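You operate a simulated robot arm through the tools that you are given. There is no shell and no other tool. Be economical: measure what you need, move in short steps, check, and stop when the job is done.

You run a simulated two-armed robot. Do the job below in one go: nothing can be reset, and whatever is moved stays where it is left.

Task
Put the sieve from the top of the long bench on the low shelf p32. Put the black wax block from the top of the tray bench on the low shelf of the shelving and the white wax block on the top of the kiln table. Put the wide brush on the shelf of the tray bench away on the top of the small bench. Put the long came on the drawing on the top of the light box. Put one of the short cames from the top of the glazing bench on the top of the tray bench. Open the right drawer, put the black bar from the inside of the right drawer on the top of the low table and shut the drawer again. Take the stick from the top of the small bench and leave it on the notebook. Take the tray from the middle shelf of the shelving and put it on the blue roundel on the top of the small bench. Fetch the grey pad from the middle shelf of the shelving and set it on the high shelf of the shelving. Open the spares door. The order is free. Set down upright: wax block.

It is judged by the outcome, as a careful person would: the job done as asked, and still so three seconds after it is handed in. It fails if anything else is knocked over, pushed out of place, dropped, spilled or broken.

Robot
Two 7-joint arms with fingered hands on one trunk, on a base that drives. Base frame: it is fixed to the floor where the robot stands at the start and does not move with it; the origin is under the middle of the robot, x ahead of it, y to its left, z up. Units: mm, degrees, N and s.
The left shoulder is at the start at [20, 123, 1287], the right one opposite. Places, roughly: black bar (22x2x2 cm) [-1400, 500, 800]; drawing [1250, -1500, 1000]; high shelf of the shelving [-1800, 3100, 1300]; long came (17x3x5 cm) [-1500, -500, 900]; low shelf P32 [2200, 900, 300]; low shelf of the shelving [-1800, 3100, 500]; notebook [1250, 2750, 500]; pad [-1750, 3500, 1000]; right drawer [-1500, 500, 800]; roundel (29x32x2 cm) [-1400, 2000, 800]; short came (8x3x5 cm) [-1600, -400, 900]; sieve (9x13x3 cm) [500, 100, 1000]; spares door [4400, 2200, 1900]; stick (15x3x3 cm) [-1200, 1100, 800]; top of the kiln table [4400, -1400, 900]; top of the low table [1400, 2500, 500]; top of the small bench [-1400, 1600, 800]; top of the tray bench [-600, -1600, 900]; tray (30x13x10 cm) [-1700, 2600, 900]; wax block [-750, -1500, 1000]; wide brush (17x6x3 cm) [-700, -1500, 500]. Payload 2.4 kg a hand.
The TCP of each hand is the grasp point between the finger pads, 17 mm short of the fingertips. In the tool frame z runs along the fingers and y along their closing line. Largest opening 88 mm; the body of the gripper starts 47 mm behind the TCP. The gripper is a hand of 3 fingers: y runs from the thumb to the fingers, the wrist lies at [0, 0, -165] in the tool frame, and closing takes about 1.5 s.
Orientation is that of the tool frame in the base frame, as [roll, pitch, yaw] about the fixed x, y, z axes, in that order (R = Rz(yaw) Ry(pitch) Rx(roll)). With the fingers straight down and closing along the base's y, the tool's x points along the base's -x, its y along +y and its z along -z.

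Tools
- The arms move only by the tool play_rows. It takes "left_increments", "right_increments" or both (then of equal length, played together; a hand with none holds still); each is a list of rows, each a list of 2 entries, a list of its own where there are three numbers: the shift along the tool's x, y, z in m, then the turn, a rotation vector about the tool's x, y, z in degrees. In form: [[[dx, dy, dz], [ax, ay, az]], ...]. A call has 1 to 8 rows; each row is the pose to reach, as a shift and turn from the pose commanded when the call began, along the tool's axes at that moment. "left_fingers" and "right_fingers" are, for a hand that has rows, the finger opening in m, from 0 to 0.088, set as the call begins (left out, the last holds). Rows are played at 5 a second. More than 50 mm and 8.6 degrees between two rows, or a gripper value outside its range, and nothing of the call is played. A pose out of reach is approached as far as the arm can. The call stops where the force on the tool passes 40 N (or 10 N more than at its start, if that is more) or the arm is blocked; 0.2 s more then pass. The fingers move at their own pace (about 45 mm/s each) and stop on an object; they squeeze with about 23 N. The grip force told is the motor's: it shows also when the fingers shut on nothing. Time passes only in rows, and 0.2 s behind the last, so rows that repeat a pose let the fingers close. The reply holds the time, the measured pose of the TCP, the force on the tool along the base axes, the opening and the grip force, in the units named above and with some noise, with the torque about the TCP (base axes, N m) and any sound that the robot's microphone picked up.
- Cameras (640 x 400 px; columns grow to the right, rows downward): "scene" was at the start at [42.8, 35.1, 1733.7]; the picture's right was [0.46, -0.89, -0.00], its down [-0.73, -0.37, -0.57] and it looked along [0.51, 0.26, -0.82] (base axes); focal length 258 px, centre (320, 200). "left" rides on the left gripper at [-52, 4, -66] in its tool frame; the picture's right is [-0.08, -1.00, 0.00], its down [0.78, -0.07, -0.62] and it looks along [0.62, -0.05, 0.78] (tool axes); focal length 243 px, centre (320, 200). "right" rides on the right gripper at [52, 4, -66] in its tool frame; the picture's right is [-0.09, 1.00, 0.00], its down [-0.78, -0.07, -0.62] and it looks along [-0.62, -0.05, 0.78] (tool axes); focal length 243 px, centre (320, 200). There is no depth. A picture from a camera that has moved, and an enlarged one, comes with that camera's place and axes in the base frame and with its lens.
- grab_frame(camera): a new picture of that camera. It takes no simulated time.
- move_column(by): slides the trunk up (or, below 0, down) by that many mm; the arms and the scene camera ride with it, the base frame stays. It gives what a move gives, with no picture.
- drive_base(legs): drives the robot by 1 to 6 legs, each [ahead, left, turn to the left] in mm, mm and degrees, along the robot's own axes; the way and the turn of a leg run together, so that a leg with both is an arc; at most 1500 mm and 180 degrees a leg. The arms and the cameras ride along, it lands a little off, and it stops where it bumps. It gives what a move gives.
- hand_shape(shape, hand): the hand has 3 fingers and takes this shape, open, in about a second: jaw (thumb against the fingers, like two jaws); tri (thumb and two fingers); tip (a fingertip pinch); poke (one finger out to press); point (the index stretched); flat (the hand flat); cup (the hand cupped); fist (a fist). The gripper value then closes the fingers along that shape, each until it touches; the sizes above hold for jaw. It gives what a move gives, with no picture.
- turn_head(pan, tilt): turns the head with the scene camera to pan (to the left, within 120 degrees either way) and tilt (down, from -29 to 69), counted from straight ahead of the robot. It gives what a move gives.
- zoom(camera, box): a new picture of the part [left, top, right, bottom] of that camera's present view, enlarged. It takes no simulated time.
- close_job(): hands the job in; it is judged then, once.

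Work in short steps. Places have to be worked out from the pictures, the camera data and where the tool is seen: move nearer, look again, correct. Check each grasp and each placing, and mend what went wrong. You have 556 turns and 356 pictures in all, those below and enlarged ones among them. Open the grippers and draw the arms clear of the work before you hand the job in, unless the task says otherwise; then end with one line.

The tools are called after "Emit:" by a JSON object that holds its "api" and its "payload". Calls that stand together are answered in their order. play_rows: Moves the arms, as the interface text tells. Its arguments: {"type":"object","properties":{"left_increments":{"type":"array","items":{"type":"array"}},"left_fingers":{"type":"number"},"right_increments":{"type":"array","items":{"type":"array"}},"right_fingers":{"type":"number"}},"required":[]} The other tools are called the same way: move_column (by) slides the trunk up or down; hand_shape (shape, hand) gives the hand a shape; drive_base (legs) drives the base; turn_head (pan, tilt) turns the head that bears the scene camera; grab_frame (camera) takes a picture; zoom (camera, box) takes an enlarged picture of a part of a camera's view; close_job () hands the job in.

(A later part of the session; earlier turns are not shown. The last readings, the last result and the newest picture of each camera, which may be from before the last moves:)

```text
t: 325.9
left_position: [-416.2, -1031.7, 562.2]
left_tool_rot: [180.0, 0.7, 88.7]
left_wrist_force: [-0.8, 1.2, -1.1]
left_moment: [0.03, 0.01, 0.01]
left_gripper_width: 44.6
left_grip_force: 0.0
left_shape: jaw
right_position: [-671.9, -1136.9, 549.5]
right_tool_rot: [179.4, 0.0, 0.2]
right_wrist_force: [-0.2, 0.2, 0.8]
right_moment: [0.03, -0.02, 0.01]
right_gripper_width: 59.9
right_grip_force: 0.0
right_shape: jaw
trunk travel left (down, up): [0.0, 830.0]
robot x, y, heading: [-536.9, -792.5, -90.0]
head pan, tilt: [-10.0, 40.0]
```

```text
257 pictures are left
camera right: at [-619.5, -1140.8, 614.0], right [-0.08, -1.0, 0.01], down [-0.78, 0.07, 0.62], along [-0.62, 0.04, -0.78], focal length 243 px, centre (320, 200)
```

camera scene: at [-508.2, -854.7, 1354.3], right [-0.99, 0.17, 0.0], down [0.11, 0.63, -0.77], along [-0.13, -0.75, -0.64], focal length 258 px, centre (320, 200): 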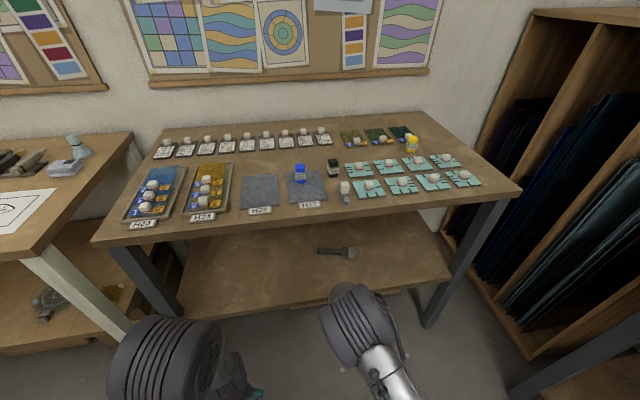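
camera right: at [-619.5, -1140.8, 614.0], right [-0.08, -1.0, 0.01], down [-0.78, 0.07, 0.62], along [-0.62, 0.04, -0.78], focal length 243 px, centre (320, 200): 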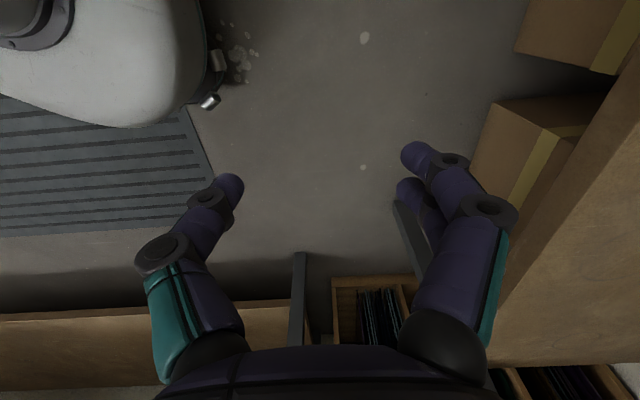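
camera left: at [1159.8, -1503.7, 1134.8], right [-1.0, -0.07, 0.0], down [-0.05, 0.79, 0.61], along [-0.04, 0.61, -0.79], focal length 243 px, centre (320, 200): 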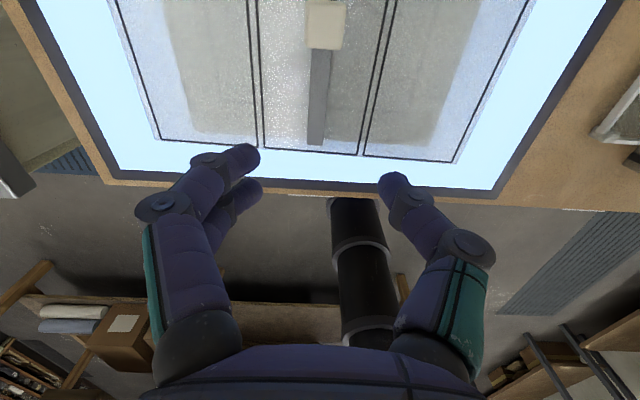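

The hand is rotated. I drive in under the bench top with the hand about 50 mm above the shelf level.

Emit:
{"api": "drive_base", "payload": {"legs": [[270, 0, 0]]}}

Emit:
{"api": "grab_frame", "payload": {"camera": "right"}}

Emit:
{"api": "grab_frame", "payload": {"camera": "scene"}}

```text
t: 327.8
left_position: [-415.6, -1285.0, 566.1]
left_tool_rot: [-180.0, 1.2, 88.7]
left_wrist_force: [0.2, -0.6, 0.1]
left_moment: [-0.01, 0.0, -0.01]
left_gripper_width: 44.8
left_grip_force: 0.0
left_shape: jaw
right_position: [-670.2, -1383.2, 546.9]
right_tool_rot: [-179.8, 0.2, 0.8]
right_wrist_force: [0.4, 0.5, 0.3]
right_moment: [0.0, 0.01, -0.02]
right_gripper_width: 59.9
right_grip_force: 0.0
right_shape: jaw
trunk travel left (down, up): [0.0, 830.0]
robot x, y, heading: [-540.2, -1049.4, -90.0]
head pan, tilt: [-10.0, 40.0]
stopped in leg 1: the robot was blocked; the commanded pose is now the measured one
```

```text
256 pictures are left
camera right: at [-616.7, -1386.7, 611.7], right [-0.07, -1.0, 0.0], down [-0.78, 0.05, 0.62], along [-0.62, 0.05, -0.78], focal length 243 px, centre (320, 200)
```

right: 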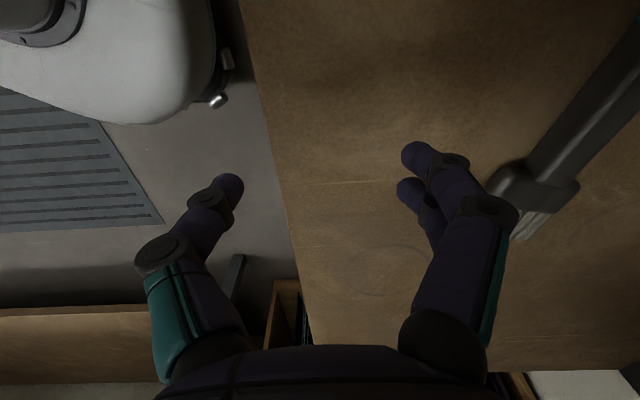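

```text
255 pictures are left
camera scene: at [-556.1, -1101.6, 1255.0], right [-0.99, 0.17, 0.0], down [0.11, 0.63, -0.77], along [-0.13, -0.76, -0.64], focal length 258 px, centre (320, 200)
```

scene: 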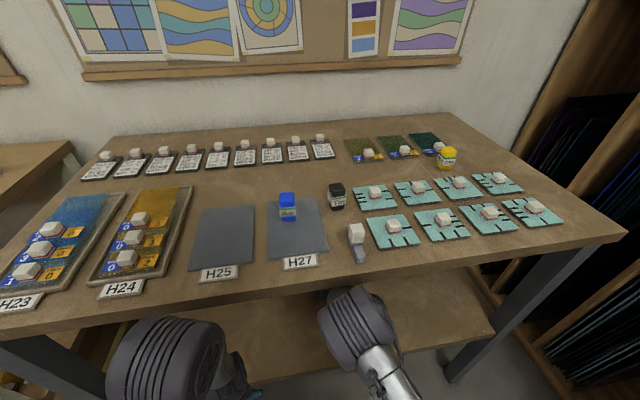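

The base was blocked, probably by the left arm at the bench edge. I back off 40 and look at the arms.

Emit:
{"api": "drive_base", "payload": {"legs": [[-40, 0, 0]]}}

Emit:
{"api": "turn_head", "payload": {"pan": 15, "tilt": 60}}

Emit:
{"api": "grab_frame", "payload": {"camera": "scene"}}

```text
t: 328.7
left_position: [-414.9, -1249.2, 562.9]
left_tool_rot: [179.9, 0.7, 88.8]
left_wrist_force: [0.4, 0.0, -0.7]
left_moment: [-0.03, 0.02, -0.02]
left_gripper_width: 44.4
left_grip_force: 0.1
left_shape: jaw
right_position: [-668.6, -1348.4, 544.9]
right_tool_rot: [-179.5, 0.2, 0.9]
right_wrist_force: [0.0, -1.5, -0.1]
right_moment: [-0.01, 0.0, 0.01]
right_gripper_width: 59.7
right_grip_force: 0.0
right_shape: jaw
trunk travel left (down, up): [0.0, 830.0]
robot x, y, heading: [-539.4, -1010.8, -89.8]
head pan, tilt: [-10.0, 40.0]
```

```text
t: 329.6
left_position: [-414.2, -1248.8, 562.8]
left_tool_rot: [179.9, 0.7, 88.8]
left_wrist_force: [0.4, 0.4, 0.2]
left_moment: [-0.03, 0.04, 0.04]
left_gripper_width: 44.6
left_grip_force: 0.0
left_shape: jaw
right_position: [-668.4, -1348.4, 544.3]
right_tool_rot: [-179.5, 0.2, 0.8]
right_wrist_force: [0.3, -1.0, -0.2]
right_moment: [-0.04, -0.01, -0.02]
right_gripper_width: 59.6
right_grip_force: 0.1
right_shape: jaw
trunk travel left (down, up): [0.0, 830.0]
robot x, y, heading: [-540.7, -1007.0, -89.8]
head pan, tilt: [15.0, 60.0]
```

```text
254 pictures are left
camera scene: at [-522.6, -1052.1, 1227.7], right [-0.97, -0.26, 0.0], down [-0.23, 0.84, -0.5], along [0.13, -0.48, -0.87], focal length 258 px, centre (320, 200)
```

scene: 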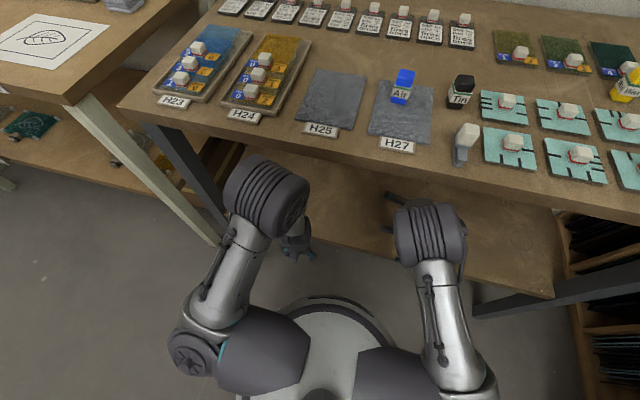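

The raised forearm drum hits the bench edge with a vertical tool. Better: use the left hand pitched and pointing to the right, across the brush handle, so its forearm stays low; first I back off and tuck the right arm away.

Emit:
{"api": "drive_base", "payload": {"legs": [[-200, 0, 0]]}}

Emit:
{"api": "play_rows", "payload": {"right_increments": [[[-0.02, -0.025, -0.025], [0, 0, -8]], [[-0.04, -0.05, -0.05], [0, 0, -16]], [[-0.06, -0.075, -0.075], [0, 0, -24]], [[-0.08, -0.1, -0.1], [0, 0, -32]], [[-0.1, -0.125, -0.125], [0, 0, -40]], [[-0.12, -0.15, -0.15], [0, 0, -48]], [[-0.14, -0.175, -0.175], [0, 0, -56]], [[-0.16, -0.195, -0.195], [0, 0, -64]]]}}

Emit:
{"api": "play_rows", "payload": {"left_increments": [[[0, 0, 0], [0, 0, 8.5]], [[0, 0, 0], [0, 0, 17]], [[0, 0, 0], [0, 0, 25.5]], [[0, 0, 0], [0, 0, 34]], [[0, 0, 0], [0, 0, 42.5]], [[0, 0, 0], [0, 0, 51]], [[0, 0, 0], [0, 0, 59.5]], [[0, 0, 0], [0, 0, 68]]], "left_fingers": 0.07}}

```text
t: 331.1
left_position: [-415.0, -1053.3, 563.3]
left_tool_rot: [-180.0, 0.7, 88.9]
left_wrist_force: [-0.1, -0.8, -0.4]
left_moment: [0.01, 0.04, 0.05]
left_gripper_width: 44.8
left_grip_force: 0.1
left_shape: jaw
right_position: [-669.8, -1153.0, 544.7]
right_tool_rot: [-179.4, 0.2, 0.7]
right_wrist_force: [-0.4, -0.4, 0.2]
right_moment: [0.03, -0.01, -0.01]
right_gripper_width: 59.7
right_grip_force: 0.1
right_shape: jaw
trunk travel left (down, up): [0.0, 830.0]
robot x, y, heading: [-541.4, -811.8, -90.1]
head pan, tilt: [15.0, 60.0]
```

```text
t: 332.9
left_position: [-414.9, -1053.8, 563.5]
left_tool_rot: [-180.0, 0.6, 88.9]
left_wrist_force: [-0.7, -0.7, -0.9]
left_moment: [0.02, 0.0, 0.04]
left_gripper_width: 44.6
left_grip_force: 0.1
left_shape: jaw
right_position: [-833.6, -962.0, 741.3]
right_tool_rot: [-179.8, -0.3, 64.9]
right_wrist_force: [-0.3, 0.3, 0.1]
right_moment: [-0.04, 0.01, 0.0]
right_gripper_width: 59.7
right_grip_force: 0.0
right_shape: jaw
trunk travel left (down, up): [0.0, 830.0]
robot x, y, heading: [-538.6, -813.8, -89.9]
head pan, tilt: [15.0, 60.0]
```

```text
t: 334.8
left_position: [-416.1, -1053.4, 563.6]
left_tool_rot: [179.2, 0.2, 20.7]
left_wrist_force: [-0.2, -0.4, 0.2]
left_moment: [-0.01, 0.04, 0.0]
left_gripper_width: 69.7
left_grip_force: 0.0
left_shape: jaw
right_position: [-833.9, -960.9, 740.6]
right_tool_rot: [-179.5, -0.3, 64.8]
right_wrist_force: [0.2, 0.7, 0.5]
right_moment: [0.02, 0.0, -0.01]
right_gripper_width: 59.9
right_grip_force: 0.0
right_shape: jaw
trunk travel left (down, up): [0.0, 830.0]
robot x, y, heading: [-538.3, -813.8, -89.6]
head pan, tilt: [15.0, 60.0]
```

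Right arm tucked in. Now I pitch the left hand 45° toward the right and bring it in front.

Emit:
{"api": "play_rows", "payload": {"left_increments": [[[-0.019, 0.005, 0.002], [0, -5.6, 0]], [[-0.038, 0.01, 0.004], [0, -11.2, 0]], [[-0.058, 0.014, 0.005], [0, -16.9, 0]], [[-0.077, 0.019, 0.007], [0, -22.5, 0]], [[-0.096, 0.024, 0.008], [0, -28.1, 0]], [[-0.115, 0.029, 0.01], [0, -33.7, 0]], [[-0.135, 0.033, 0.012], [0, -39.4, 0]], [[-0.154, 0.038, 0.013], [0, -45, 0]]]}}

Emit:
{"api": "drive_base", "payload": {"legs": [[0, -112, 0], [150, 0, 0]]}}

Emit:
{"api": "turn_head", "payload": {"pan": 0, "tilt": 55}}

Emit:
{"api": "grab_frame", "payload": {"camera": "scene"}}

Emit:
{"api": "grab_frame", "payload": {"camera": "left"}}

```text
t: 336.6
left_position: [-545.9, -1144.0, 550.3]
left_tool_rot: [179.0, 45.4, 20.2]
left_wrist_force: [-0.2, -0.4, -0.1]
left_moment: [0.02, 0.0, 0.01]
left_gripper_width: 69.8
left_grip_force: 0.0
left_shape: jaw
right_position: [-833.6, -962.0, 740.5]
right_tool_rot: [-179.5, -0.3, 64.8]
right_wrist_force: [-0.5, -0.1, 0.3]
right_moment: [0.01, 0.03, 0.01]
right_gripper_width: 59.9
right_grip_force: 0.1
right_shape: jaw
trunk travel left (down, up): [0.0, 830.0]
robot x, y, heading: [-536.8, -813.6, -89.8]
head pan, tilt: [15.0, 60.0]
```

```text
t: 338.7
left_position: [-659.9, -1294.8, 550.6]
left_tool_rot: [179.1, 45.2, 20.0]
left_wrist_force: [0.3, 0.0, -0.5]
left_moment: [0.0, -0.01, 0.02]
left_gripper_width: 70.0
left_grip_force: 0.0
left_shape: jaw
right_position: [-949.9, -1112.0, 741.6]
right_tool_rot: [-179.6, -0.3, 64.6]
right_wrist_force: [-0.6, 0.5, 0.3]
right_moment: [-0.03, 0.0, -0.01]
right_gripper_width: 59.7
right_grip_force: 0.0
right_shape: jaw
trunk travel left (down, up): [0.0, 830.0]
robot x, y, heading: [-655.2, -963.5, -89.8]
head pan, tilt: [15.0, 60.0]
```

```text
t: 339.5
left_position: [-660.3, -1294.1, 550.7]
left_tool_rot: [179.1, 45.2, 19.9]
left_wrist_force: [0.1, 0.1, 0.0]
left_moment: [0.0, -0.01, -0.01]
left_gripper_width: 69.7
left_grip_force: 0.0
left_shape: jaw
right_position: [-950.5, -1111.8, 741.2]
right_tool_rot: [-179.6, -0.4, 64.5]
right_wrist_force: [0.8, 0.6, -0.3]
right_moment: [0.05, -0.04, -0.01]
right_gripper_width: 59.8
right_grip_force: 0.1
right_shape: jaw
trunk travel left (down, up): [0.0, 830.0]
robot x, y, heading: [-656.9, -963.3, -90.0]
head pan, tilt: [0.0, 55.0]
```

```text
253 pictures are left
camera scene: at [-655.5, -1015.0, 1233.7], right [-1.0, 0.0, 0.0], down [0.0, 0.82, -0.57], along [0.0, -0.57, -0.82], focal length 258 px, centre (320, 200)
```

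scene: 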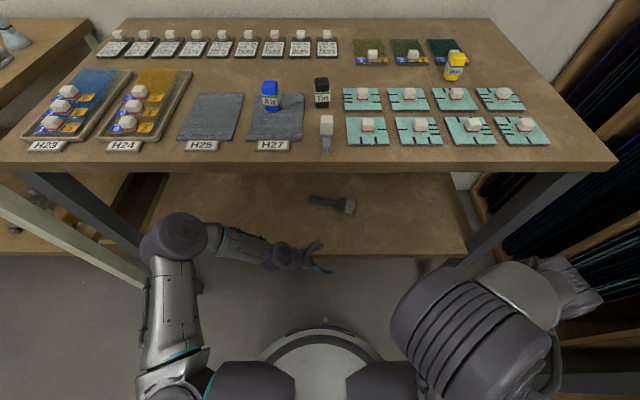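

```text
252 pictures are left
camera left: at [-649.2, -1294.2, 635.1], right [-0.41, 0.91, 0.05], down [0.9, 0.41, -0.12], along [-0.13, 0.0, -0.99], focal length 243 px, centre (320, 200)
```

left: 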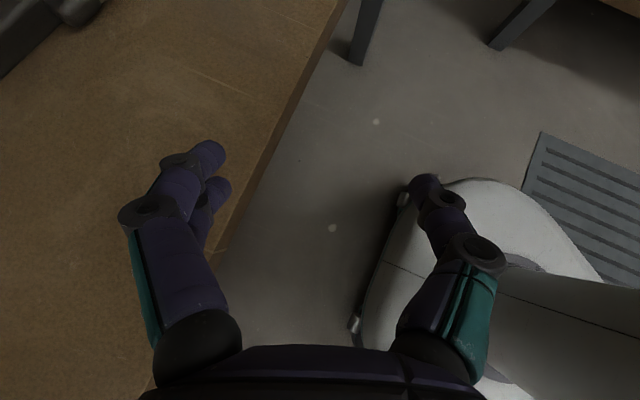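

The left hand looks good and low. Drive in 120 more and look through its camera.

Emit:
{"api": "drive_base", "payload": {"legs": [[120, 0, 0]]}}

Emit:
{"api": "grab_frame", "payload": {"camera": "left"}}

```text
t: 340.8
left_position: [-641.3, -1388.2, 547.0]
left_tool_rot: [180.0, 45.1, 22.5]
left_wrist_force: [0.7, -0.3, -0.1]
left_moment: [-0.03, 0.01, -0.01]
left_gripper_width: 69.9
left_grip_force: 0.0
left_shape: jaw
right_position: [-937.5, -1217.7, 741.5]
right_tool_rot: [-179.5, 0.0, 66.6]
right_wrist_force: [1.2, -0.4, -0.4]
right_moment: [0.02, 0.01, 0.01]
right_gripper_width: 59.7
right_grip_force: 0.0
right_shape: jaw
trunk travel left (down, up): [0.0, 830.0]
robot x, y, heading: [-648.5, -1061.2, -88.0]
head pan, tilt: [0.0, 55.0]
stopped in leg 1: the robot was blocked; the commanded pose is now the measured one
```

```text
251 pictures are left
camera left: at [-630.7, -1387.2, 631.4], right [-0.44, 0.9, 0.06], down [0.89, 0.44, -0.11], along [-0.13, 0.0, -0.99], focal length 243 px, centre (320, 200)
```

left: 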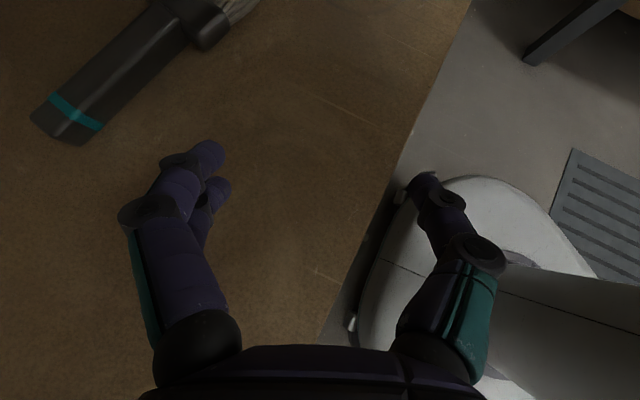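

The base is touching (min y ≈ -1055), and the brush is slightly diagonal: direction (-0.92, 0.39), handle centre about (-674, -1519). Turning the robot 25° right brings the left shoulder closer and the hand nearly in line with the handle.

Emit:
{"api": "drive_base", "payload": {"legs": [[-15, 0, -2], [0, 0, -25]]}}

Emit:
{"api": "grab_frame", "payload": {"camera": "left"}}

```text
t: 342.0
left_position: [-664.1, -1370.6, 548.2]
left_tool_rot: [179.7, 45.1, 18.8]
left_wrist_force: [0.8, 0.1, 0.2]
left_moment: [-0.01, 0.0, 0.03]
left_gripper_width: 69.8
left_grip_force: 0.0
left_shape: jaw
right_position: [-949.3, -1180.1, 742.3]
right_tool_rot: [-179.6, 0.1, 62.6]
right_wrist_force: [-0.1, -0.2, -0.4]
right_moment: [0.02, 0.03, 0.0]
right_gripper_width: 59.8
right_grip_force: 0.2
right_shape: jaw
trunk travel left (down, up): [0.0, 830.0]
robot x, y, heading: [-650.2, -1050.8, -91.9]
head pan, tilt: [0.0, 55.0]
stopped in leg 2: the robot was blocked; the commanded pose is now the measured one
```

```text
250 pictures are left
camera left: at [-652.8, -1371.4, 632.3], right [-0.38, 0.92, 0.06], down [0.92, 0.39, -0.11], along [-0.13, 0.01, -0.99], focal length 243 px, centre (320, 200)
```

left: 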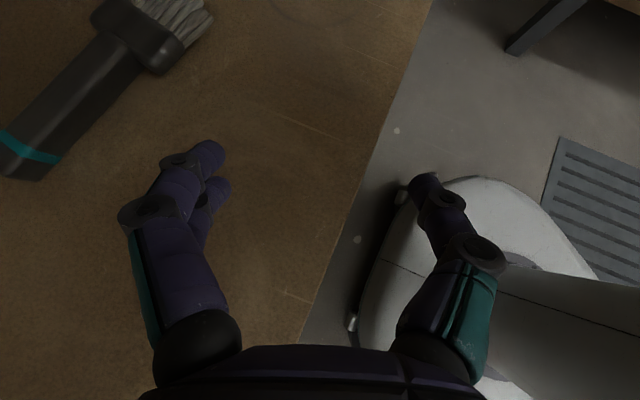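

Blocked again — likely the left elbow against the bench edge. With the arm nearly straight the elbow drops lower, so I back off 300, stretch the arm first, then drive in.

Emit:
{"api": "drive_base", "payload": {"legs": [[-300, 0, 2]]}}

Emit:
{"api": "turn_head", "payload": {"pan": 30, "tilt": 50}}

Emit:
{"api": "grab_frame", "payload": {"camera": "scene"}}

```text
t: 344.0
left_position: [-648.2, -1078.1, 547.7]
left_tool_rot: [-180.0, 44.9, 21.0]
left_wrist_force: [0.4, -0.8, 0.5]
left_moment: [0.0, -0.01, -0.02]
left_gripper_width: 69.7
left_grip_force: 0.0
left_shape: jaw
right_position: [-938.5, -899.4, 740.0]
right_tool_rot: [-179.8, -0.2, 64.7]
right_wrist_force: [0.4, -0.4, -0.3]
right_moment: [-0.01, 0.0, -0.03]
right_gripper_width: 59.7
right_grip_force: 0.0
right_shape: jaw
trunk travel left (down, up): [0.0, 830.0]
robot x, y, heading: [-645.1, -750.6, -90.1]
head pan, tilt: [0.0, 55.0]
```

```text
t: 345.0
left_position: [-649.5, -1078.3, 545.8]
left_tool_rot: [179.9, 44.9, 21.0]
left_wrist_force: [0.0, -0.5, -0.1]
left_moment: [0.01, -0.04, 0.01]
left_gripper_width: 69.9
left_grip_force: 0.1
left_shape: jaw
right_position: [-938.4, -898.4, 740.6]
right_tool_rot: [-179.7, -0.2, 64.6]
right_wrist_force: [0.6, -0.5, 0.5]
right_moment: [-0.01, 0.02, 0.03]
right_gripper_width: 59.7
right_grip_force: 0.1
right_shape: jaw
trunk travel left (down, up): [0.0, 830.0]
robot x, y, heading: [-642.8, -750.1, -89.7]
head pan, tilt: [30.0, 50.0]
```

```text
249 pictures are left
camera scene: at [-607.3, -795.3, 1240.2], right [-0.87, -0.5, 0.0], down [-0.38, 0.66, -0.64], along [0.32, -0.56, -0.77], focal length 258 px, centre (320, 200)
```

scene: 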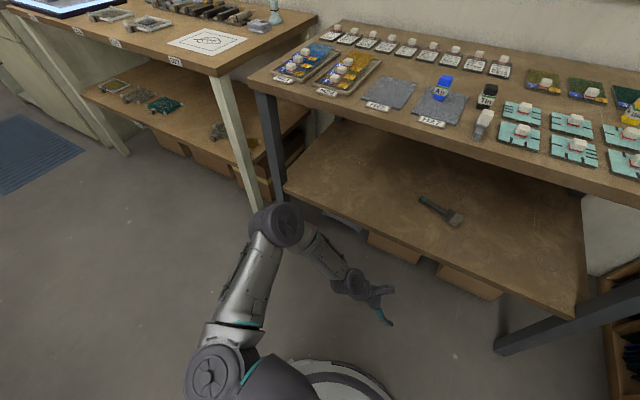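

The view shows the arm clearly. I extend the hand 146 forward now, in free space.

Emit:
{"api": "play_rows", "payload": {"left_increments": [[[-0.012, 0.032, 0.012], [0, 0, 0]], [[-0.025, 0.065, 0.025], [0, 0, 0]], [[-0.037, 0.097, 0.037], [0, 0, 0]], [[-0.0495, 0.13, 0.0495], [0, 0, 0]]]}}

Emit:
{"api": "drive_base", "payload": {"legs": [[200, 0, 0]]}}

Emit:
{"api": "grab_frame", "payload": {"camera": "scene"}}

Emit:
{"api": "grab_frame", "payload": {"camera": "left"}}

```text
t: 346.0
left_position: [-667.1, -1224.3, 549.1]
left_tool_rot: [-179.9, 45.0, 21.0]
left_wrist_force: [-0.1, 0.6, -0.2]
left_moment: [-0.01, -0.01, -0.01]
left_gripper_width: 69.9
left_grip_force: 0.1
left_shape: jaw
right_position: [-940.0, -898.3, 740.6]
right_tool_rot: [-179.7, -0.4, 64.7]
right_wrist_force: [0.0, -0.2, 0.8]
right_moment: [0.02, 0.01, 0.02]
right_gripper_width: 59.5
right_grip_force: 0.0
right_shape: jaw
trunk travel left (down, up): [0.0, 830.0]
robot x, y, heading: [-643.7, -746.8, -89.9]
head pan, tilt: [30.0, 50.0]
```

```text
t: 347.6
left_position: [-666.9, -1426.2, 549.5]
left_tool_rot: [179.9, 45.0, 20.7]
left_wrist_force: [-0.4, -0.6, -0.2]
left_moment: [-0.01, 0.01, -0.04]
left_gripper_width: 69.8
left_grip_force: 0.1
left_shape: jaw
right_position: [-939.7, -1099.7, 742.0]
right_tool_rot: [-179.8, -0.4, 64.4]
right_wrist_force: [0.5, -0.6, 0.4]
right_moment: [0.01, -0.01, -0.01]
right_gripper_width: 59.6
right_grip_force: 0.1
right_shape: jaw
trunk travel left (down, up): [0.0, 830.0]
robot x, y, heading: [-643.7, -954.4, -90.0]
head pan, tilt: [30.0, 50.0]
```

```text
248 pictures are left
camera scene: at [-607.1, -997.9, 1240.2], right [-0.87, -0.5, 0.0], down [-0.38, 0.66, -0.64], along [0.32, -0.56, -0.77], focal length 258 px, centre (320, 200)
```

scene: 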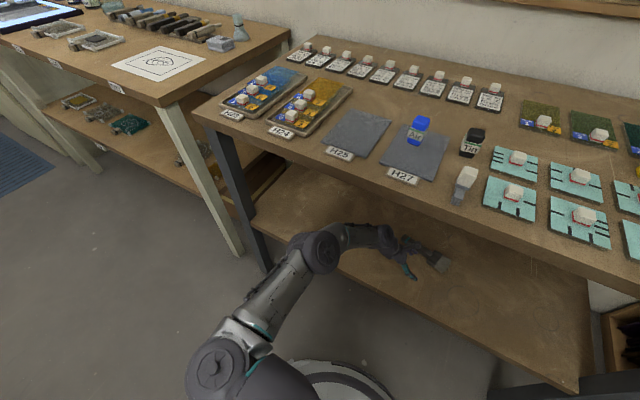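

```text
247 pictures are left
camera left: at [-655.8, -1427.5, 633.6], right [-0.41, 0.91, 0.06], down [0.9, 0.42, -0.11], along [-0.13, 0.01, -0.99], focal length 243 px, centre (320, 200)
```

left: 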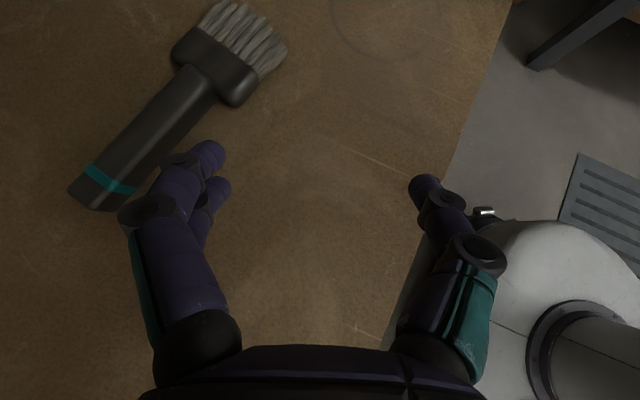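

The brush lies about 42° to the hand; reach prevents more turning, but the closing fingers will align the loose handle. I drive in to put the hand over the handle.

Emit:
{"api": "drive_base", "payload": {"legs": [[92, -13, 0]]}}

Emit:
{"api": "grab_frame", "payload": {"camera": "left"}}

```text
t: 348.7
left_position: [-682.0, -1519.4, 549.2]
left_tool_rot: [179.9, 44.9, 20.7]
left_wrist_force: [0.7, -1.1, -0.6]
left_moment: [-0.01, -0.02, 0.01]
left_gripper_width: 69.7
left_grip_force: 0.2
left_shape: jaw
right_position: [-953.0, -1189.5, 740.8]
right_tool_rot: [-179.6, -0.3, 64.4]
right_wrist_force: [0.3, 0.3, 0.4]
right_moment: [0.01, 0.01, 0.01]
right_gripper_width: 59.7
right_grip_force: 0.0
right_shape: jaw
trunk travel left (down, up): [0.0, 830.0]
robot x, y, heading: [-658.0, -1044.7, -90.4]
head pan, tilt: [30.0, 50.0]
```

```text
246 pictures are left
camera left: at [-670.2, -1519.5, 633.7], right [-0.41, 0.91, 0.06], down [0.9, 0.41, -0.11], along [-0.13, 0.01, -0.99], focal length 243 px, centre (320, 200)
```

left: 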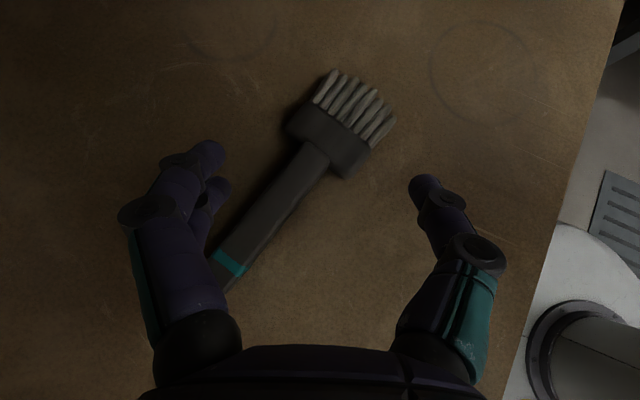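

The landing point is a bit right of the handle in view. I shift the base 10 forward and 13 right, then lower 30 and look again.

Emit:
{"api": "drive_base", "payload": {"legs": [[12, -13, 0]]}}

Emit:
{"api": "play_rows", "payload": {"left_increments": [[[0.007, 0.002, 0.007], [0, 0, 0]], [[0.014, 0.004, 0.014], [0, 0, 0]], [[0.021, 0.004, 0.021], [0, 0, 0]]]}}

Emit:
{"api": "grab_frame", "payload": {"camera": "left"}}

```text
t: 349.5
left_position: [-693.5, -1531.1, 549.3]
left_tool_rot: [-180.0, 45.0, 20.7]
left_wrist_force: [-0.1, 0.3, -0.8]
left_moment: [0.02, 0.04, 0.0]
left_gripper_width: 69.9
left_grip_force: 0.0
left_shape: jaw
right_position: [-966.6, -1203.7, 740.8]
right_tool_rot: [-179.7, -0.3, 64.3]
right_wrist_force: [-0.4, -0.6, 0.8]
right_moment: [0.02, 0.03, 0.0]
right_gripper_width: 59.7
right_grip_force: 0.1
right_shape: jaw
trunk travel left (down, up): [0.0, 830.0]
robot x, y, heading: [-671.4, -1059.6, -90.3]
head pan, tilt: [30.0, 50.0]
```

```text
t: 350.3
left_position: [-691.4, -1534.0, 519.0]
left_tool_rot: [-180.0, 44.9, 20.6]
left_wrist_force: [1.0, 0.7, 0.8]
left_moment: [-0.02, -0.04, 0.02]
left_gripper_width: 69.7
left_grip_force: 0.0
left_shape: jaw
right_position: [-966.4, -1203.8, 740.6]
right_tool_rot: [-179.6, -0.2, 64.3]
right_wrist_force: [0.4, -0.2, -0.6]
right_moment: [-0.02, -0.02, 0.0]
right_gripper_width: 59.9
right_grip_force: 0.1
right_shape: jaw
trunk travel left (down, up): [0.0, 830.0]
robot x, y, heading: [-669.0, -1054.7, -90.0]
head pan, tilt: [30.0, 50.0]
```

```text
245 pictures are left
camera left: at [-680.3, -1535.2, 604.3], right [-0.41, 0.91, 0.06], down [0.9, 0.41, -0.11], along [-0.13, 0.01, -0.99], focal length 243 px, centre (320, 200)
```

left: 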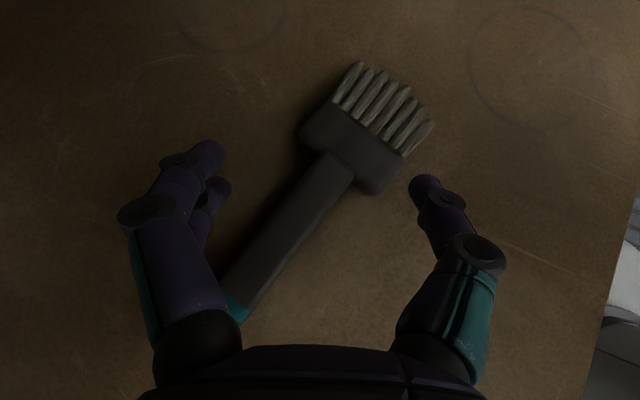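

Well centred now. I lower to the shelf.

Emit:
{"api": "play_rows", "payload": {"left_increments": [[[0.006, 0, 0.006], [0, 0, 0]], [[0.01, 0, 0.01], [0, 0, 0]], [[0.014, 0, 0.014], [0, 0, 0]], [[0.018, 0, 0.018], [0, 0, 0]]]}}

Emit:
{"api": "grab_frame", "payload": {"camera": "left"}}

```text
t: 351.3
left_position: [-692.7, -1534.5, 494.6]
left_tool_rot: [179.9, 44.9, 20.7]
left_wrist_force: [1.1, -0.2, -0.4]
left_moment: [-0.01, -0.01, 0.02]
left_gripper_width: 69.8
left_grip_force: 0.0
left_shape: jaw
right_position: [-965.0, -1203.3, 741.0]
right_tool_rot: [-179.7, -0.3, 64.3]
right_wrist_force: [0.9, -0.2, -0.6]
right_moment: [0.03, 0.0, -0.04]
right_gripper_width: 59.9
right_grip_force: 0.0
right_shape: jaw
trunk travel left (down, up): [0.0, 830.0]
robot x, y, heading: [-672.1, -1058.6, -90.6]
head pan, tilt: [30.0, 50.0]
```

```text
244 pictures are left
camera left: at [-681.3, -1535.5, 579.0], right [-0.41, 0.91, 0.06], down [0.9, 0.41, -0.11], along [-0.13, 0.01, -0.99], focal length 243 px, centre (320, 200)
```

left: 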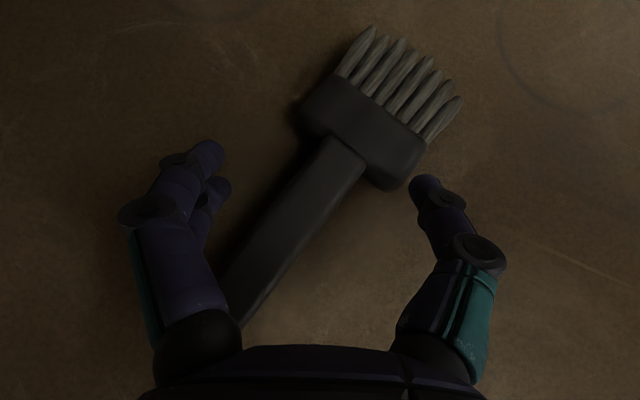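

Emit:
{"api": "play_rows", "payload": {"left_increments": [[[0.004, 0, 0.004], [0, 0, 0]], [[0.008, 0, 0.008], [0, 0, 0]], [[0.012, 0, 0.012], [0, 0, 0]], [[0.016, 0, 0.016], [0, 0, 0]]]}}

Emit:
{"api": "grab_frame", "payload": {"camera": "left"}}

```text
t: 352.3
left_position: [-696.6, -1526.8, 478.4]
left_tool_rot: [179.7, 45.0, 20.5]
left_wrist_force: [2.5, 2.6, 11.0]
left_moment: [-0.46, -0.17, 0.15]
left_gripper_width: 69.5
left_grip_force: 0.0
left_shape: jaw
left hand out of reach, approached as far as the arm can: row 2, 3, 4
right_position: [-965.6, -1203.7, 741.2]
right_tool_rot: [-179.7, -0.2, 64.4]
right_wrist_force: [-0.6, -0.9, 0.5]
right_moment: [0.0, 0.02, 0.02]
right_gripper_width: 59.4
right_grip_force: 0.0
right_shape: jaw
trunk travel left (down, up): [0.0, 830.0]
robot x, y, heading: [-670.0, -1056.3, -90.1]
head pan, tilt: [30.0, 50.0]
```

```text
243 pictures are left
camera left: at [-685.4, -1527.9, 562.8], right [-0.41, 0.91, 0.06], down [0.9, 0.41, -0.11], along [-0.13, 0.0, -0.99], focal length 243 px, centre (320, 200)
```

left: 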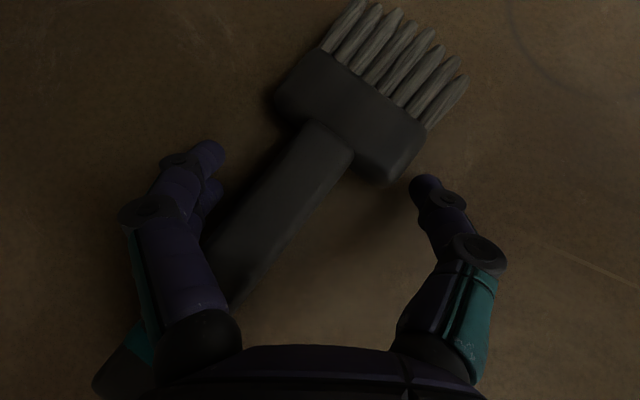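

Contact with the shelf; I close on the handle.

Emit:
{"api": "play_rows", "payload": {"left_increments": [[[-0.003, 0, -0.003], [0, 0, 0]], [[-0.003, 0, -0.003], [0, 0, 0]], [[-0.003, 0, -0.003], [0, 0, 0]], [[-0.003, 0, -0.003], [0, 0, 0]], [[-0.003, 0, -0.003], [0, 0, 0]], [[-0.003, 0, -0.003], [0, 0, 0]], [[-0.003, 0, -0.003], [0, 0, 0]], [[-0.003, 0, -0.003], [0, 0, 0]]], "left_fingers": 0.0}}

Emit:
{"api": "grab_frame", "payload": {"camera": "left"}}

```text
t: 354.1
left_position: [-696.7, -1528.1, 480.0]
left_tool_rot: [180.0, 44.9, 20.8]
left_wrist_force: [-0.4, -1.1, 0.8]
left_moment: [0.01, 0.0, 0.03]
left_gripper_width: 19.0
left_grip_force: 23.1
left_shape: jaw
right_position: [-966.1, -1202.9, 740.5]
right_tool_rot: [-179.7, -0.3, 64.3]
right_wrist_force: [0.2, -0.2, 1.1]
right_moment: [-0.01, 0.01, 0.02]
right_gripper_width: 60.0
right_grip_force: 0.0
right_shape: jaw
trunk travel left (down, up): [0.0, 830.0]
robot x, y, heading: [-667.7, -1058.6, -90.3]
head pan, tilt: [30.0, 50.0]
```

```text
242 pictures are left
camera left: at [-685.1, -1528.5, 565.4], right [-0.41, 0.91, 0.06], down [0.9, 0.41, -0.11], along [-0.13, 0.01, -0.99], focal length 243 px, centre (320, 200)
```

left: 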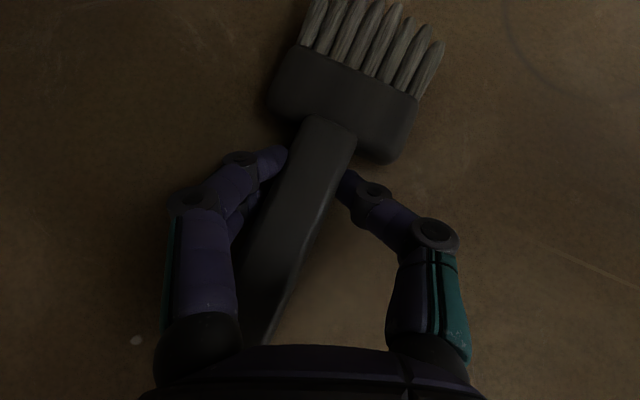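

Gripped (19 mm). Lift 40 and check.

Emit:
{"api": "play_rows", "payload": {"left_increments": [[[-0.007, 0, -0.007], [0, 0, 0]], [[-0.018, 0, -0.018], [0, 0, 0]], [[-0.03, 0, -0.03], [0, 0, 0]]]}}

Emit:
{"api": "grab_frame", "payload": {"camera": "left"}}

```text
t: 354.9
left_position: [-698.3, -1527.0, 525.8]
left_tool_rot: [180.0, 44.9, 20.8]
left_wrist_force: [0.8, 0.1, -1.4]
left_moment: [0.05, -0.03, 0.06]
left_gripper_width: 19.1
left_grip_force: 23.1
left_shape: jaw
right_position: [-965.6, -1202.6, 742.1]
right_tool_rot: [-179.7, -0.3, 64.2]
right_wrist_force: [0.5, -0.2, 0.1]
right_moment: [-0.01, 0.0, -0.02]
right_gripper_width: 59.9
right_grip_force: 0.0
right_shape: jaw
trunk travel left (down, up): [0.0, 830.0]
robot x, y, heading: [-667.9, -1056.5, -90.0]
head pan, tilt: [30.0, 50.0]
```

```text
241 pictures are left
camera left: at [-686.5, -1528.4, 610.2], right [-0.41, 0.91, 0.06], down [0.9, 0.41, -0.11], along [-0.13, 0.01, -0.99], focal length 243 px, centre (320, 200)
```

left: 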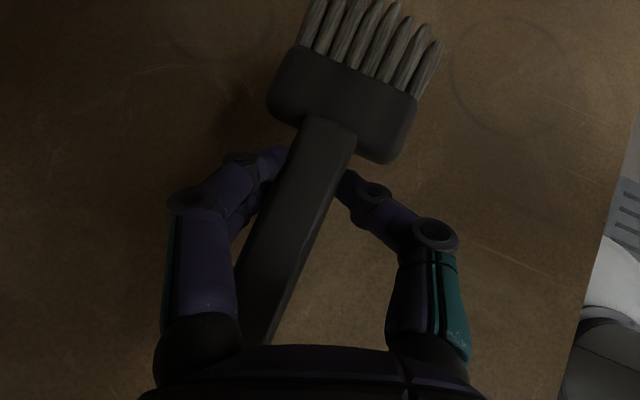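

The brush is held. I back out from under the bench, then raise and draw in the left hand.

Emit:
{"api": "drive_base", "payload": {"legs": [[-350, 0, 0]]}}

Emit:
{"api": "play_rows", "payload": {"left_increments": [[[-0.009, -0.028, -0.024], [0, 0, 0]], [[-0.018, -0.056, -0.049], [0, 0, 0]], [[-0.028, -0.084, -0.074], [0, 0, 0]], [[-0.037, -0.112, -0.098], [0, 0, 0]], [[-0.0467, -0.14, -0.123], [0, 0, 0]]]}}

Emit:
{"api": "move_column", "payload": {"by": 400}}

Emit:
{"api": "turn_head", "payload": {"pan": 0, "tilt": 45}}

Emit:
{"api": "grab_frame", "payload": {"camera": "scene"}}

```text
t: 357.2
left_position: [-695.5, -1180.0, 525.6]
left_tool_rot: [180.0, 44.9, 20.9]
left_wrist_force: [0.5, 0.5, -0.7]
left_moment: [-0.01, 0.01, -0.01]
left_gripper_width: 19.0
left_grip_force: 22.7
left_shape: jaw
right_position: [-965.0, -858.6, 740.0]
right_tool_rot: [-179.6, -0.3, 64.6]
right_wrist_force: [0.4, -0.4, 0.1]
right_moment: [0.0, 0.0, 0.0]
right_gripper_width: 59.9
right_grip_force: 0.1
right_shape: jaw
trunk travel left (down, up): [0.0, 830.0]
robot x, y, heading: [-671.7, -710.7, -89.7]
head pan, tilt: [30.0, 50.0]
```

```text
t: 358.4
left_position: [-694.2, -1030.1, 646.7]
left_tool_rot: [179.9, 44.9, 21.0]
left_wrist_force: [-0.7, -0.3, -1.1]
left_moment: [-0.01, -0.03, -0.01]
left_gripper_width: 18.8
left_grip_force: 23.0
left_shape: jaw
right_position: [-964.2, -856.5, 741.1]
right_tool_rot: [-179.8, -0.3, 64.7]
right_wrist_force: [-0.2, -0.6, -0.9]
right_moment: [0.0, 0.02, 0.03]
right_gripper_width: 59.6
right_grip_force: 0.1
right_shape: jaw
trunk travel left (down, up): [0.0, 830.0]
robot x, y, heading: [-669.1, -712.4, -89.6]
head pan, tilt: [30.0, 50.0]
```

```text
t: 362.2
left_position: [-694.6, -1030.0, 1046.0]
left_tool_rot: [180.0, 45.0, 20.9]
left_wrist_force: [0.1, 0.3, -0.3]
left_moment: [0.03, 0.0, 0.01]
left_gripper_width: 18.6
left_grip_force: 22.4
left_shape: jaw
right_position: [-964.4, -857.1, 1140.2]
right_tool_rot: [-179.7, -0.4, 64.7]
right_wrist_force: [0.3, 0.3, -0.1]
right_moment: [0.0, 0.02, -0.04]
right_gripper_width: 59.8
right_grip_force: 0.1
right_shape: jaw
trunk travel left (down, up): [-400.0, 430.0]
robot x, y, heading: [-672.6, -709.3, -89.9]
head pan, tilt: [30.0, 50.0]
```

```text
t: 363.1
left_position: [-693.2, -1030.5, 1047.1]
left_tool_rot: [-180.0, 44.9, 21.0]
left_wrist_force: [-0.2, -0.1, -0.8]
left_moment: [0.02, 0.0, -0.01]
left_gripper_width: 19.0
left_grip_force: 22.8
left_shape: jaw
right_position: [-964.2, -857.7, 1140.3]
right_tool_rot: [-179.7, -0.3, 64.7]
right_wrist_force: [-0.6, 0.5, -0.1]
right_moment: [0.0, -0.01, -0.01]
right_gripper_width: 59.8
right_grip_force: 0.0
right_shape: jaw
trunk travel left (down, up): [-400.0, 430.0]
robot x, y, heading: [-664.9, -710.9, -90.2]
head pan, tilt: [0.0, 45.0]
```

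```text
240 pictures are left
camera scene: at [-671.4, -769.1, 1647.1], right [-1.0, 0.0, 0.0], down [0.0, 0.71, -0.71], along [0.0, -0.71, -0.71], focal length 258 px, centre (320, 200)
```

scene: 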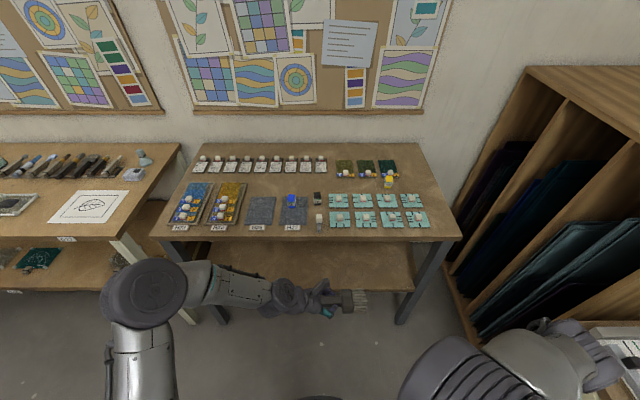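

I move the left hand with the brush to the left, then swing the right hand forward for the black block.

Emit:
{"api": "play_rows", "payload": {"left_increments": [[[0.025, 0.0135, -0.025], [0, 0, 0]], [[0.05, 0.027, -0.05], [0, 0, 0]], [[0.075, 0.04, -0.075], [0, 0, 0]], [[0.099, 0.054, -0.099], [0, 0, 0]]]}}

Emit:
{"api": "play_rows", "payload": {"right_increments": [[[-0.0245, 0.035, 0.0125], [0, 0, -3.2]], [[-0.049, 0.07, 0.025], [0, 0, -6.4]], [[-0.0735, 0.105, 0.0375], [0, 0, -9.6]], [[-0.098, 0.14, 0.05], [0, 0, -12.8]], [[-0.1225, 0.175, 0.0625], [0, 0, -16]], [[-0.147, 0.21, 0.075], [0, 0, -19.2]], [[-0.1715, 0.245, 0.0875], [0, 0, -22.4]], [[-0.196, 0.2796, 0.1], [0, 0, -25.6]]]}}

Emit:
{"api": "drive_base", "payload": {"legs": [[0, 138, 0], [335, 0, 0]]}}

Emit:
{"api": "grab_frame", "payload": {"camera": "right"}}

Emit:
{"api": "grab_frame", "payload": {"camera": "scene"}}

```text
t: 364.1
left_position: [-543.3, -1030.2, 1043.8]
left_tool_rot: [-179.9, 45.1, 21.0]
left_wrist_force: [0.2, 0.4, -0.9]
left_moment: [0.02, -0.01, 0.0]
left_gripper_width: 18.2
left_grip_force: 23.0
left_shape: jaw
right_position: [-964.2, -856.8, 1140.5]
right_tool_rot: [-179.7, -0.4, 64.7]
right_wrist_force: [0.2, 0.1, 0.0]
right_moment: [-0.03, -0.03, -0.03]
right_gripper_width: 59.7
right_grip_force: 0.1
right_shape: jaw
trunk travel left (down, up): [-400.0, 430.0]
robot x, y, heading: [-668.1, -711.1, -90.0]
head pan, tilt: [0.0, 45.0]
```

```text
t: 365.9
left_position: [-543.7, -1032.1, 1044.0]
left_tool_rot: [180.0, 44.9, 21.0]
left_wrist_force: [-0.4, 0.3, -1.3]
left_moment: [0.02, 0.04, 0.03]
left_gripper_width: 18.5
left_grip_force: 22.4
left_shape: jaw
right_position: [-794.2, -1153.3, 1040.0]
right_tool_rot: [-179.8, -0.6, 90.1]
right_wrist_force: [-0.4, -1.8, 0.1]
right_moment: [0.03, 0.0, 0.01]
right_gripper_width: 59.8
right_grip_force: 0.0
right_shape: jaw
trunk travel left (down, up): [-400.0, 430.0]
robot x, y, heading: [-666.2, -707.8, -90.2]
head pan, tilt: [0.0, 45.0]
```

```text
t: 369.1
left_position: [-402.5, -1366.4, 1044.3]
left_tool_rot: [180.0, 44.9, 21.5]
left_wrist_force: [0.1, 0.0, -0.2]
left_moment: [0.01, 0.0, 0.01]
left_gripper_width: 18.4
left_grip_force: 22.7
left_shape: jaw
right_position: [-653.0, -1491.2, 1039.4]
right_tool_rot: [-179.9, -0.4, 90.8]
right_wrist_force: [-0.6, 0.1, -0.6]
right_moment: [-0.01, 0.0, -0.03]
right_gripper_width: 60.0
right_grip_force: 0.0
right_shape: jaw
trunk travel left (down, up): [-400.0, 430.0]
robot x, y, heading: [-530.5, -1048.5, -89.5]
head pan, tilt: [0.0, 45.0]
```

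```text
239 pictures are left
camera right: at [-648.1, -1439.6, 1105.2], right [1.0, -0.07, 0.0], down [-0.06, -0.79, 0.62], along [-0.05, -0.61, -0.79], focal length 243 px, centre (320, 200)
```

right: 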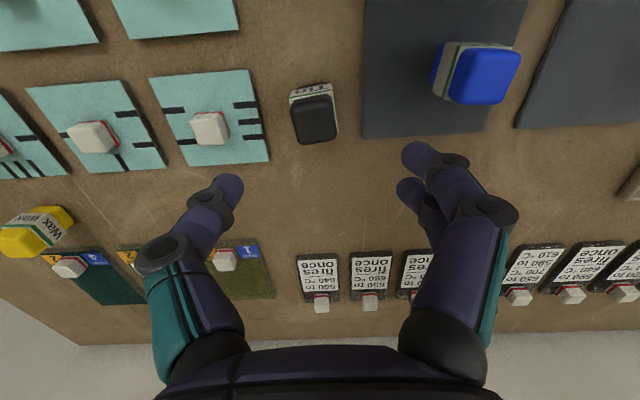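

```text
238 pictures are left
camera scene: at [-531.8, -1107.4, 1647.0], right [-1.0, -0.01, 0.0], down [-0.01, 0.71, -0.71], along [0.01, -0.71, -0.71], focal length 258 px, centre (320, 200)
```

scene: 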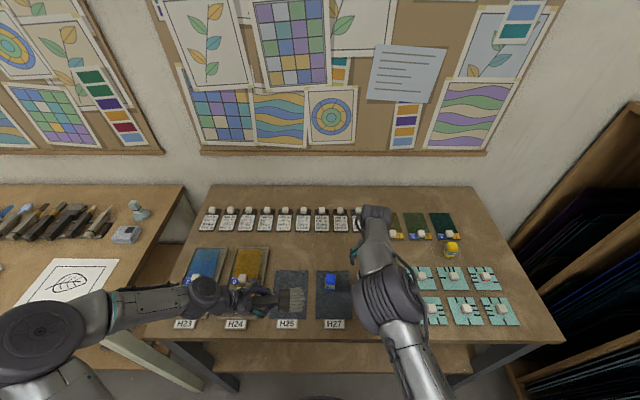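

Black block centred at about (-656, -1492). Narrow the opening to 50 and descend.

Emit:
{"api": "play_rows", "payload": {"right_increments": [[[0, -0.003, 0.03], [0, 0, 0]], [[0, -0.003, 0.06], [0, 0, 0]], [[0, -0.003, 0.085], [0, 0, 0]], [[0, -0.003, 0.108], [0, 0, 0]]], "right_fingers": 0.048}}

Emit:
{"api": "grab_frame", "payload": {"camera": "right"}}

```text
t: 370.1
left_position: [-401.8, -1368.2, 1044.8]
left_tool_rot: [-179.9, 44.9, 21.3]
left_wrist_force: [-0.8, -0.2, -0.6]
left_moment: [-0.01, 0.0, 0.02]
left_gripper_width: 18.7
left_grip_force: 23.3
left_shape: jaw
right_position: [-656.0, -1492.3, 931.6]
right_tool_rot: [-179.8, -0.4, 90.7]
right_wrist_force: [0.0, -0.4, -0.1]
right_moment: [0.0, 0.0, 0.01]
right_gripper_width: 48.5
right_grip_force: 0.0
right_shape: jaw
trunk travel left (down, up): [-400.0, 430.0]
robot x, y, heading: [-530.2, -1048.1, -89.4]
head pan, tilt: [0.0, 45.0]
```

```text
237 pictures are left
camera right: at [-651.1, -1440.6, 997.0], right [1.0, -0.07, 0.0], down [-0.06, -0.79, 0.62], along [-0.05, -0.61, -0.79], focal length 243 px, centre (320, 200)
```

right: 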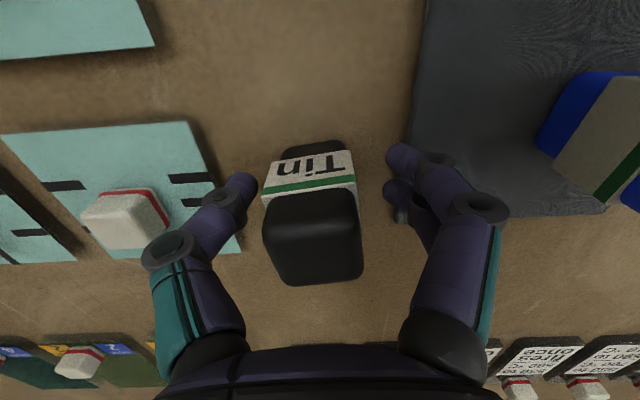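

Good; I close and lift it.

Emit:
{"api": "play_rows", "payload": {"right_increments": [[[0, 0, 0.003], [0, 0, 0]], [[0, 0, 0.003], [0, 0, 0]], [[0, 0, 0.003], [0, 0, 0]], [[0, 0, 0.003], [0, 0, 0]], [[0, 0, 0.003], [0, 0, 0]], [[0, 0, 0.003], [0, 0, 0]]], "right_fingers": 0.0}}

Emit:
{"api": "play_rows", "payload": {"right_increments": [[[0, 0, -0.03], [0, 0, 0]], [[0, 0, -0.07], [0, 0, 0]], [[0, 0, -0.11], [0, 0, 0]], [[0.04, 0, -0.13], [0, 0, 0]]]}}

Emit:
{"api": "grab_frame", "payload": {"camera": "right"}}

```text
t: 371.5
left_position: [-402.9, -1366.6, 1044.9]
left_tool_rot: [180.0, 44.9, 21.3]
left_wrist_force: [-0.3, -0.8, -1.5]
left_moment: [0.02, 0.03, 0.02]
left_gripper_width: 18.4
left_grip_force: 22.8
left_shape: jaw
right_position: [-655.3, -1491.2, 930.2]
right_tool_rot: [-179.8, -0.4, 90.6]
right_wrist_force: [-0.4, 0.4, 0.4]
right_moment: [-0.01, 0.01, 0.02]
right_gripper_width: 22.1
right_grip_force: 23.2
right_shape: jaw
trunk travel left (down, up): [-400.0, 430.0]
robot x, y, heading: [-530.9, -1047.8, -89.8]
head pan, tilt: [0.0, 45.0]
```

```text
t: 372.5
left_position: [-401.2, -1365.3, 1044.5]
left_tool_rot: [179.9, 44.9, 21.3]
left_wrist_force: [0.3, 0.2, -0.4]
left_moment: [0.02, 0.02, -0.02]
left_gripper_width: 18.3
left_grip_force: 22.8
left_shape: jaw
right_position: [-654.6, -1448.7, 1056.9]
right_tool_rot: [-179.8, -0.2, 90.7]
right_wrist_force: [-0.1, -0.3, 0.0]
right_moment: [-0.01, -0.01, 0.02]
right_gripper_width: 22.2
right_grip_force: 22.9
right_shape: jaw
trunk travel left (down, up): [-400.0, 430.0]
robot x, y, heading: [-532.0, -1044.3, -89.6]
head pan, tilt: [0.0, 45.0]
```

```text
236 pictures are left
camera right: at [-650.8, -1396.5, 1122.8], right [1.0, -0.07, 0.0], down [-0.05, -0.79, 0.62], along [-0.05, -0.61, -0.79], focal length 243 px, centre (320, 200)
```

right: 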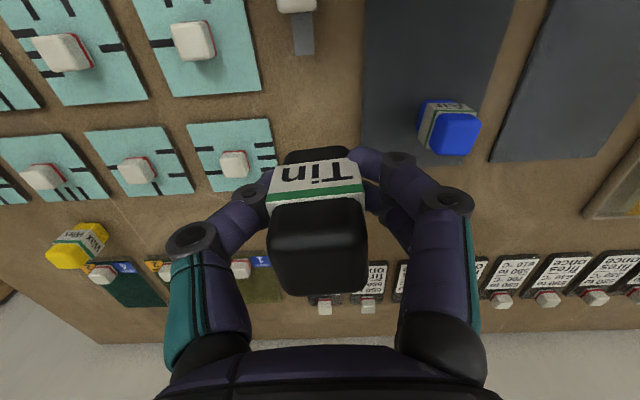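

Both items are held. I drive to the small bench: back off, turn to face -x, strafe along the open floor.

Emit:
{"api": "drive_base", "payload": {"legs": [[-400, 0, 0], [0, 0, -90]]}}

Emit:
{"api": "drive_base", "payload": {"legs": [[0, -1500, 0], [0, -650, 0]]}}

Emit:
{"api": "turn_head", "payload": {"pan": 0, "tilt": 35}}

Emit:
{"api": "grab_frame", "payload": {"camera": "scene"}}

```text
t: 378.8
left_position: [-852.6, -771.0, 1045.7]
left_tool_rot: [180.0, 45.0, -67.3]
left_wrist_force: [-0.3, -0.1, -0.5]
left_moment: [-0.01, 0.0, 0.0]
left_gripper_width: 18.3
left_grip_force: 23.4
left_shape: jaw
right_position: [-941.6, -520.0, 1056.0]
right_tool_rot: [-179.8, -0.4, 2.0]
right_wrist_force: [0.2, -0.5, 0.7]
right_moment: [-0.02, 0.0, -0.01]
right_gripper_width: 22.0
right_grip_force: 23.1
right_shape: jaw
trunk travel left (down, up): [-400.0, 430.0]
robot x, y, heading: [-534.4, -637.3, -178.3]
head pan, tilt: [0.0, 45.0]
```

```text
t: 389.5
left_position: [-980.1, 1381.1, 1045.5]
left_tool_rot: [-179.9, 44.8, -63.7]
left_wrist_force: [-1.0, 1.3, 0.0]
left_moment: [-0.03, 0.04, -0.03]
left_gripper_width: 18.2
left_grip_force: 23.1
left_shape: jaw
right_position: [-1083.9, 1626.2, 1055.3]
right_tool_rot: [-179.8, -0.4, 5.6]
right_wrist_force: [0.8, -0.3, -0.6]
right_moment: [-0.02, -0.06, -0.02]
right_gripper_width: 21.9
right_grip_force: 23.4
right_shape: jaw
trunk travel left (down, up): [-400.0, 430.0]
robot x, y, heading: [-671.6, 1536.7, -174.5]
head pan, tilt: [0.0, 45.0]
```

```text
t: 390.3
left_position: [-979.5, 1380.6, 1044.7]
left_tool_rot: [180.0, 44.8, -63.7]
left_wrist_force: [-0.1, 0.5, -0.8]
left_moment: [0.01, -0.02, -0.05]
left_gripper_width: 18.4
left_grip_force: 23.4
left_shape: jaw
right_position: [-1084.3, 1625.5, 1056.1]
right_tool_rot: [-179.8, -0.4, 5.6]
right_wrist_force: [-0.7, -0.2, -1.2]
right_moment: [0.0, 0.01, 0.01]
right_gripper_width: 22.0
right_grip_force: 23.0
right_shape: jaw
trunk travel left (down, up): [-400.0, 430.0]
robot x, y, heading: [-673.1, 1535.4, -174.5]
head pan, tilt: [0.0, 35.0]
```

```text
235 pictures are left
camera scene: at [-741.1, 1531.3, 1661.8], right [-0.09, 1.0, 0.0], down [0.57, 0.05, -0.82], along [-0.81, -0.08, -0.57], focal length 258 px, centre (320, 200)
```

scene: 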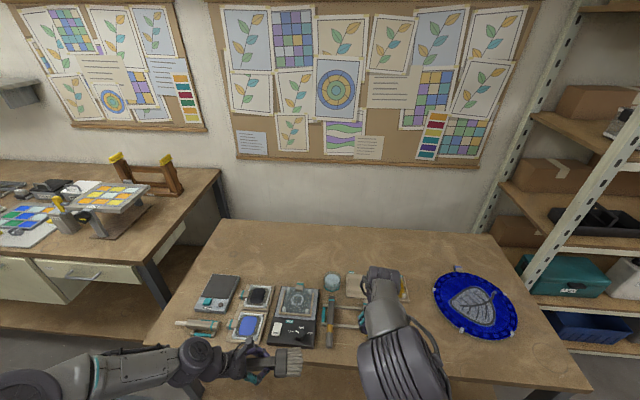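

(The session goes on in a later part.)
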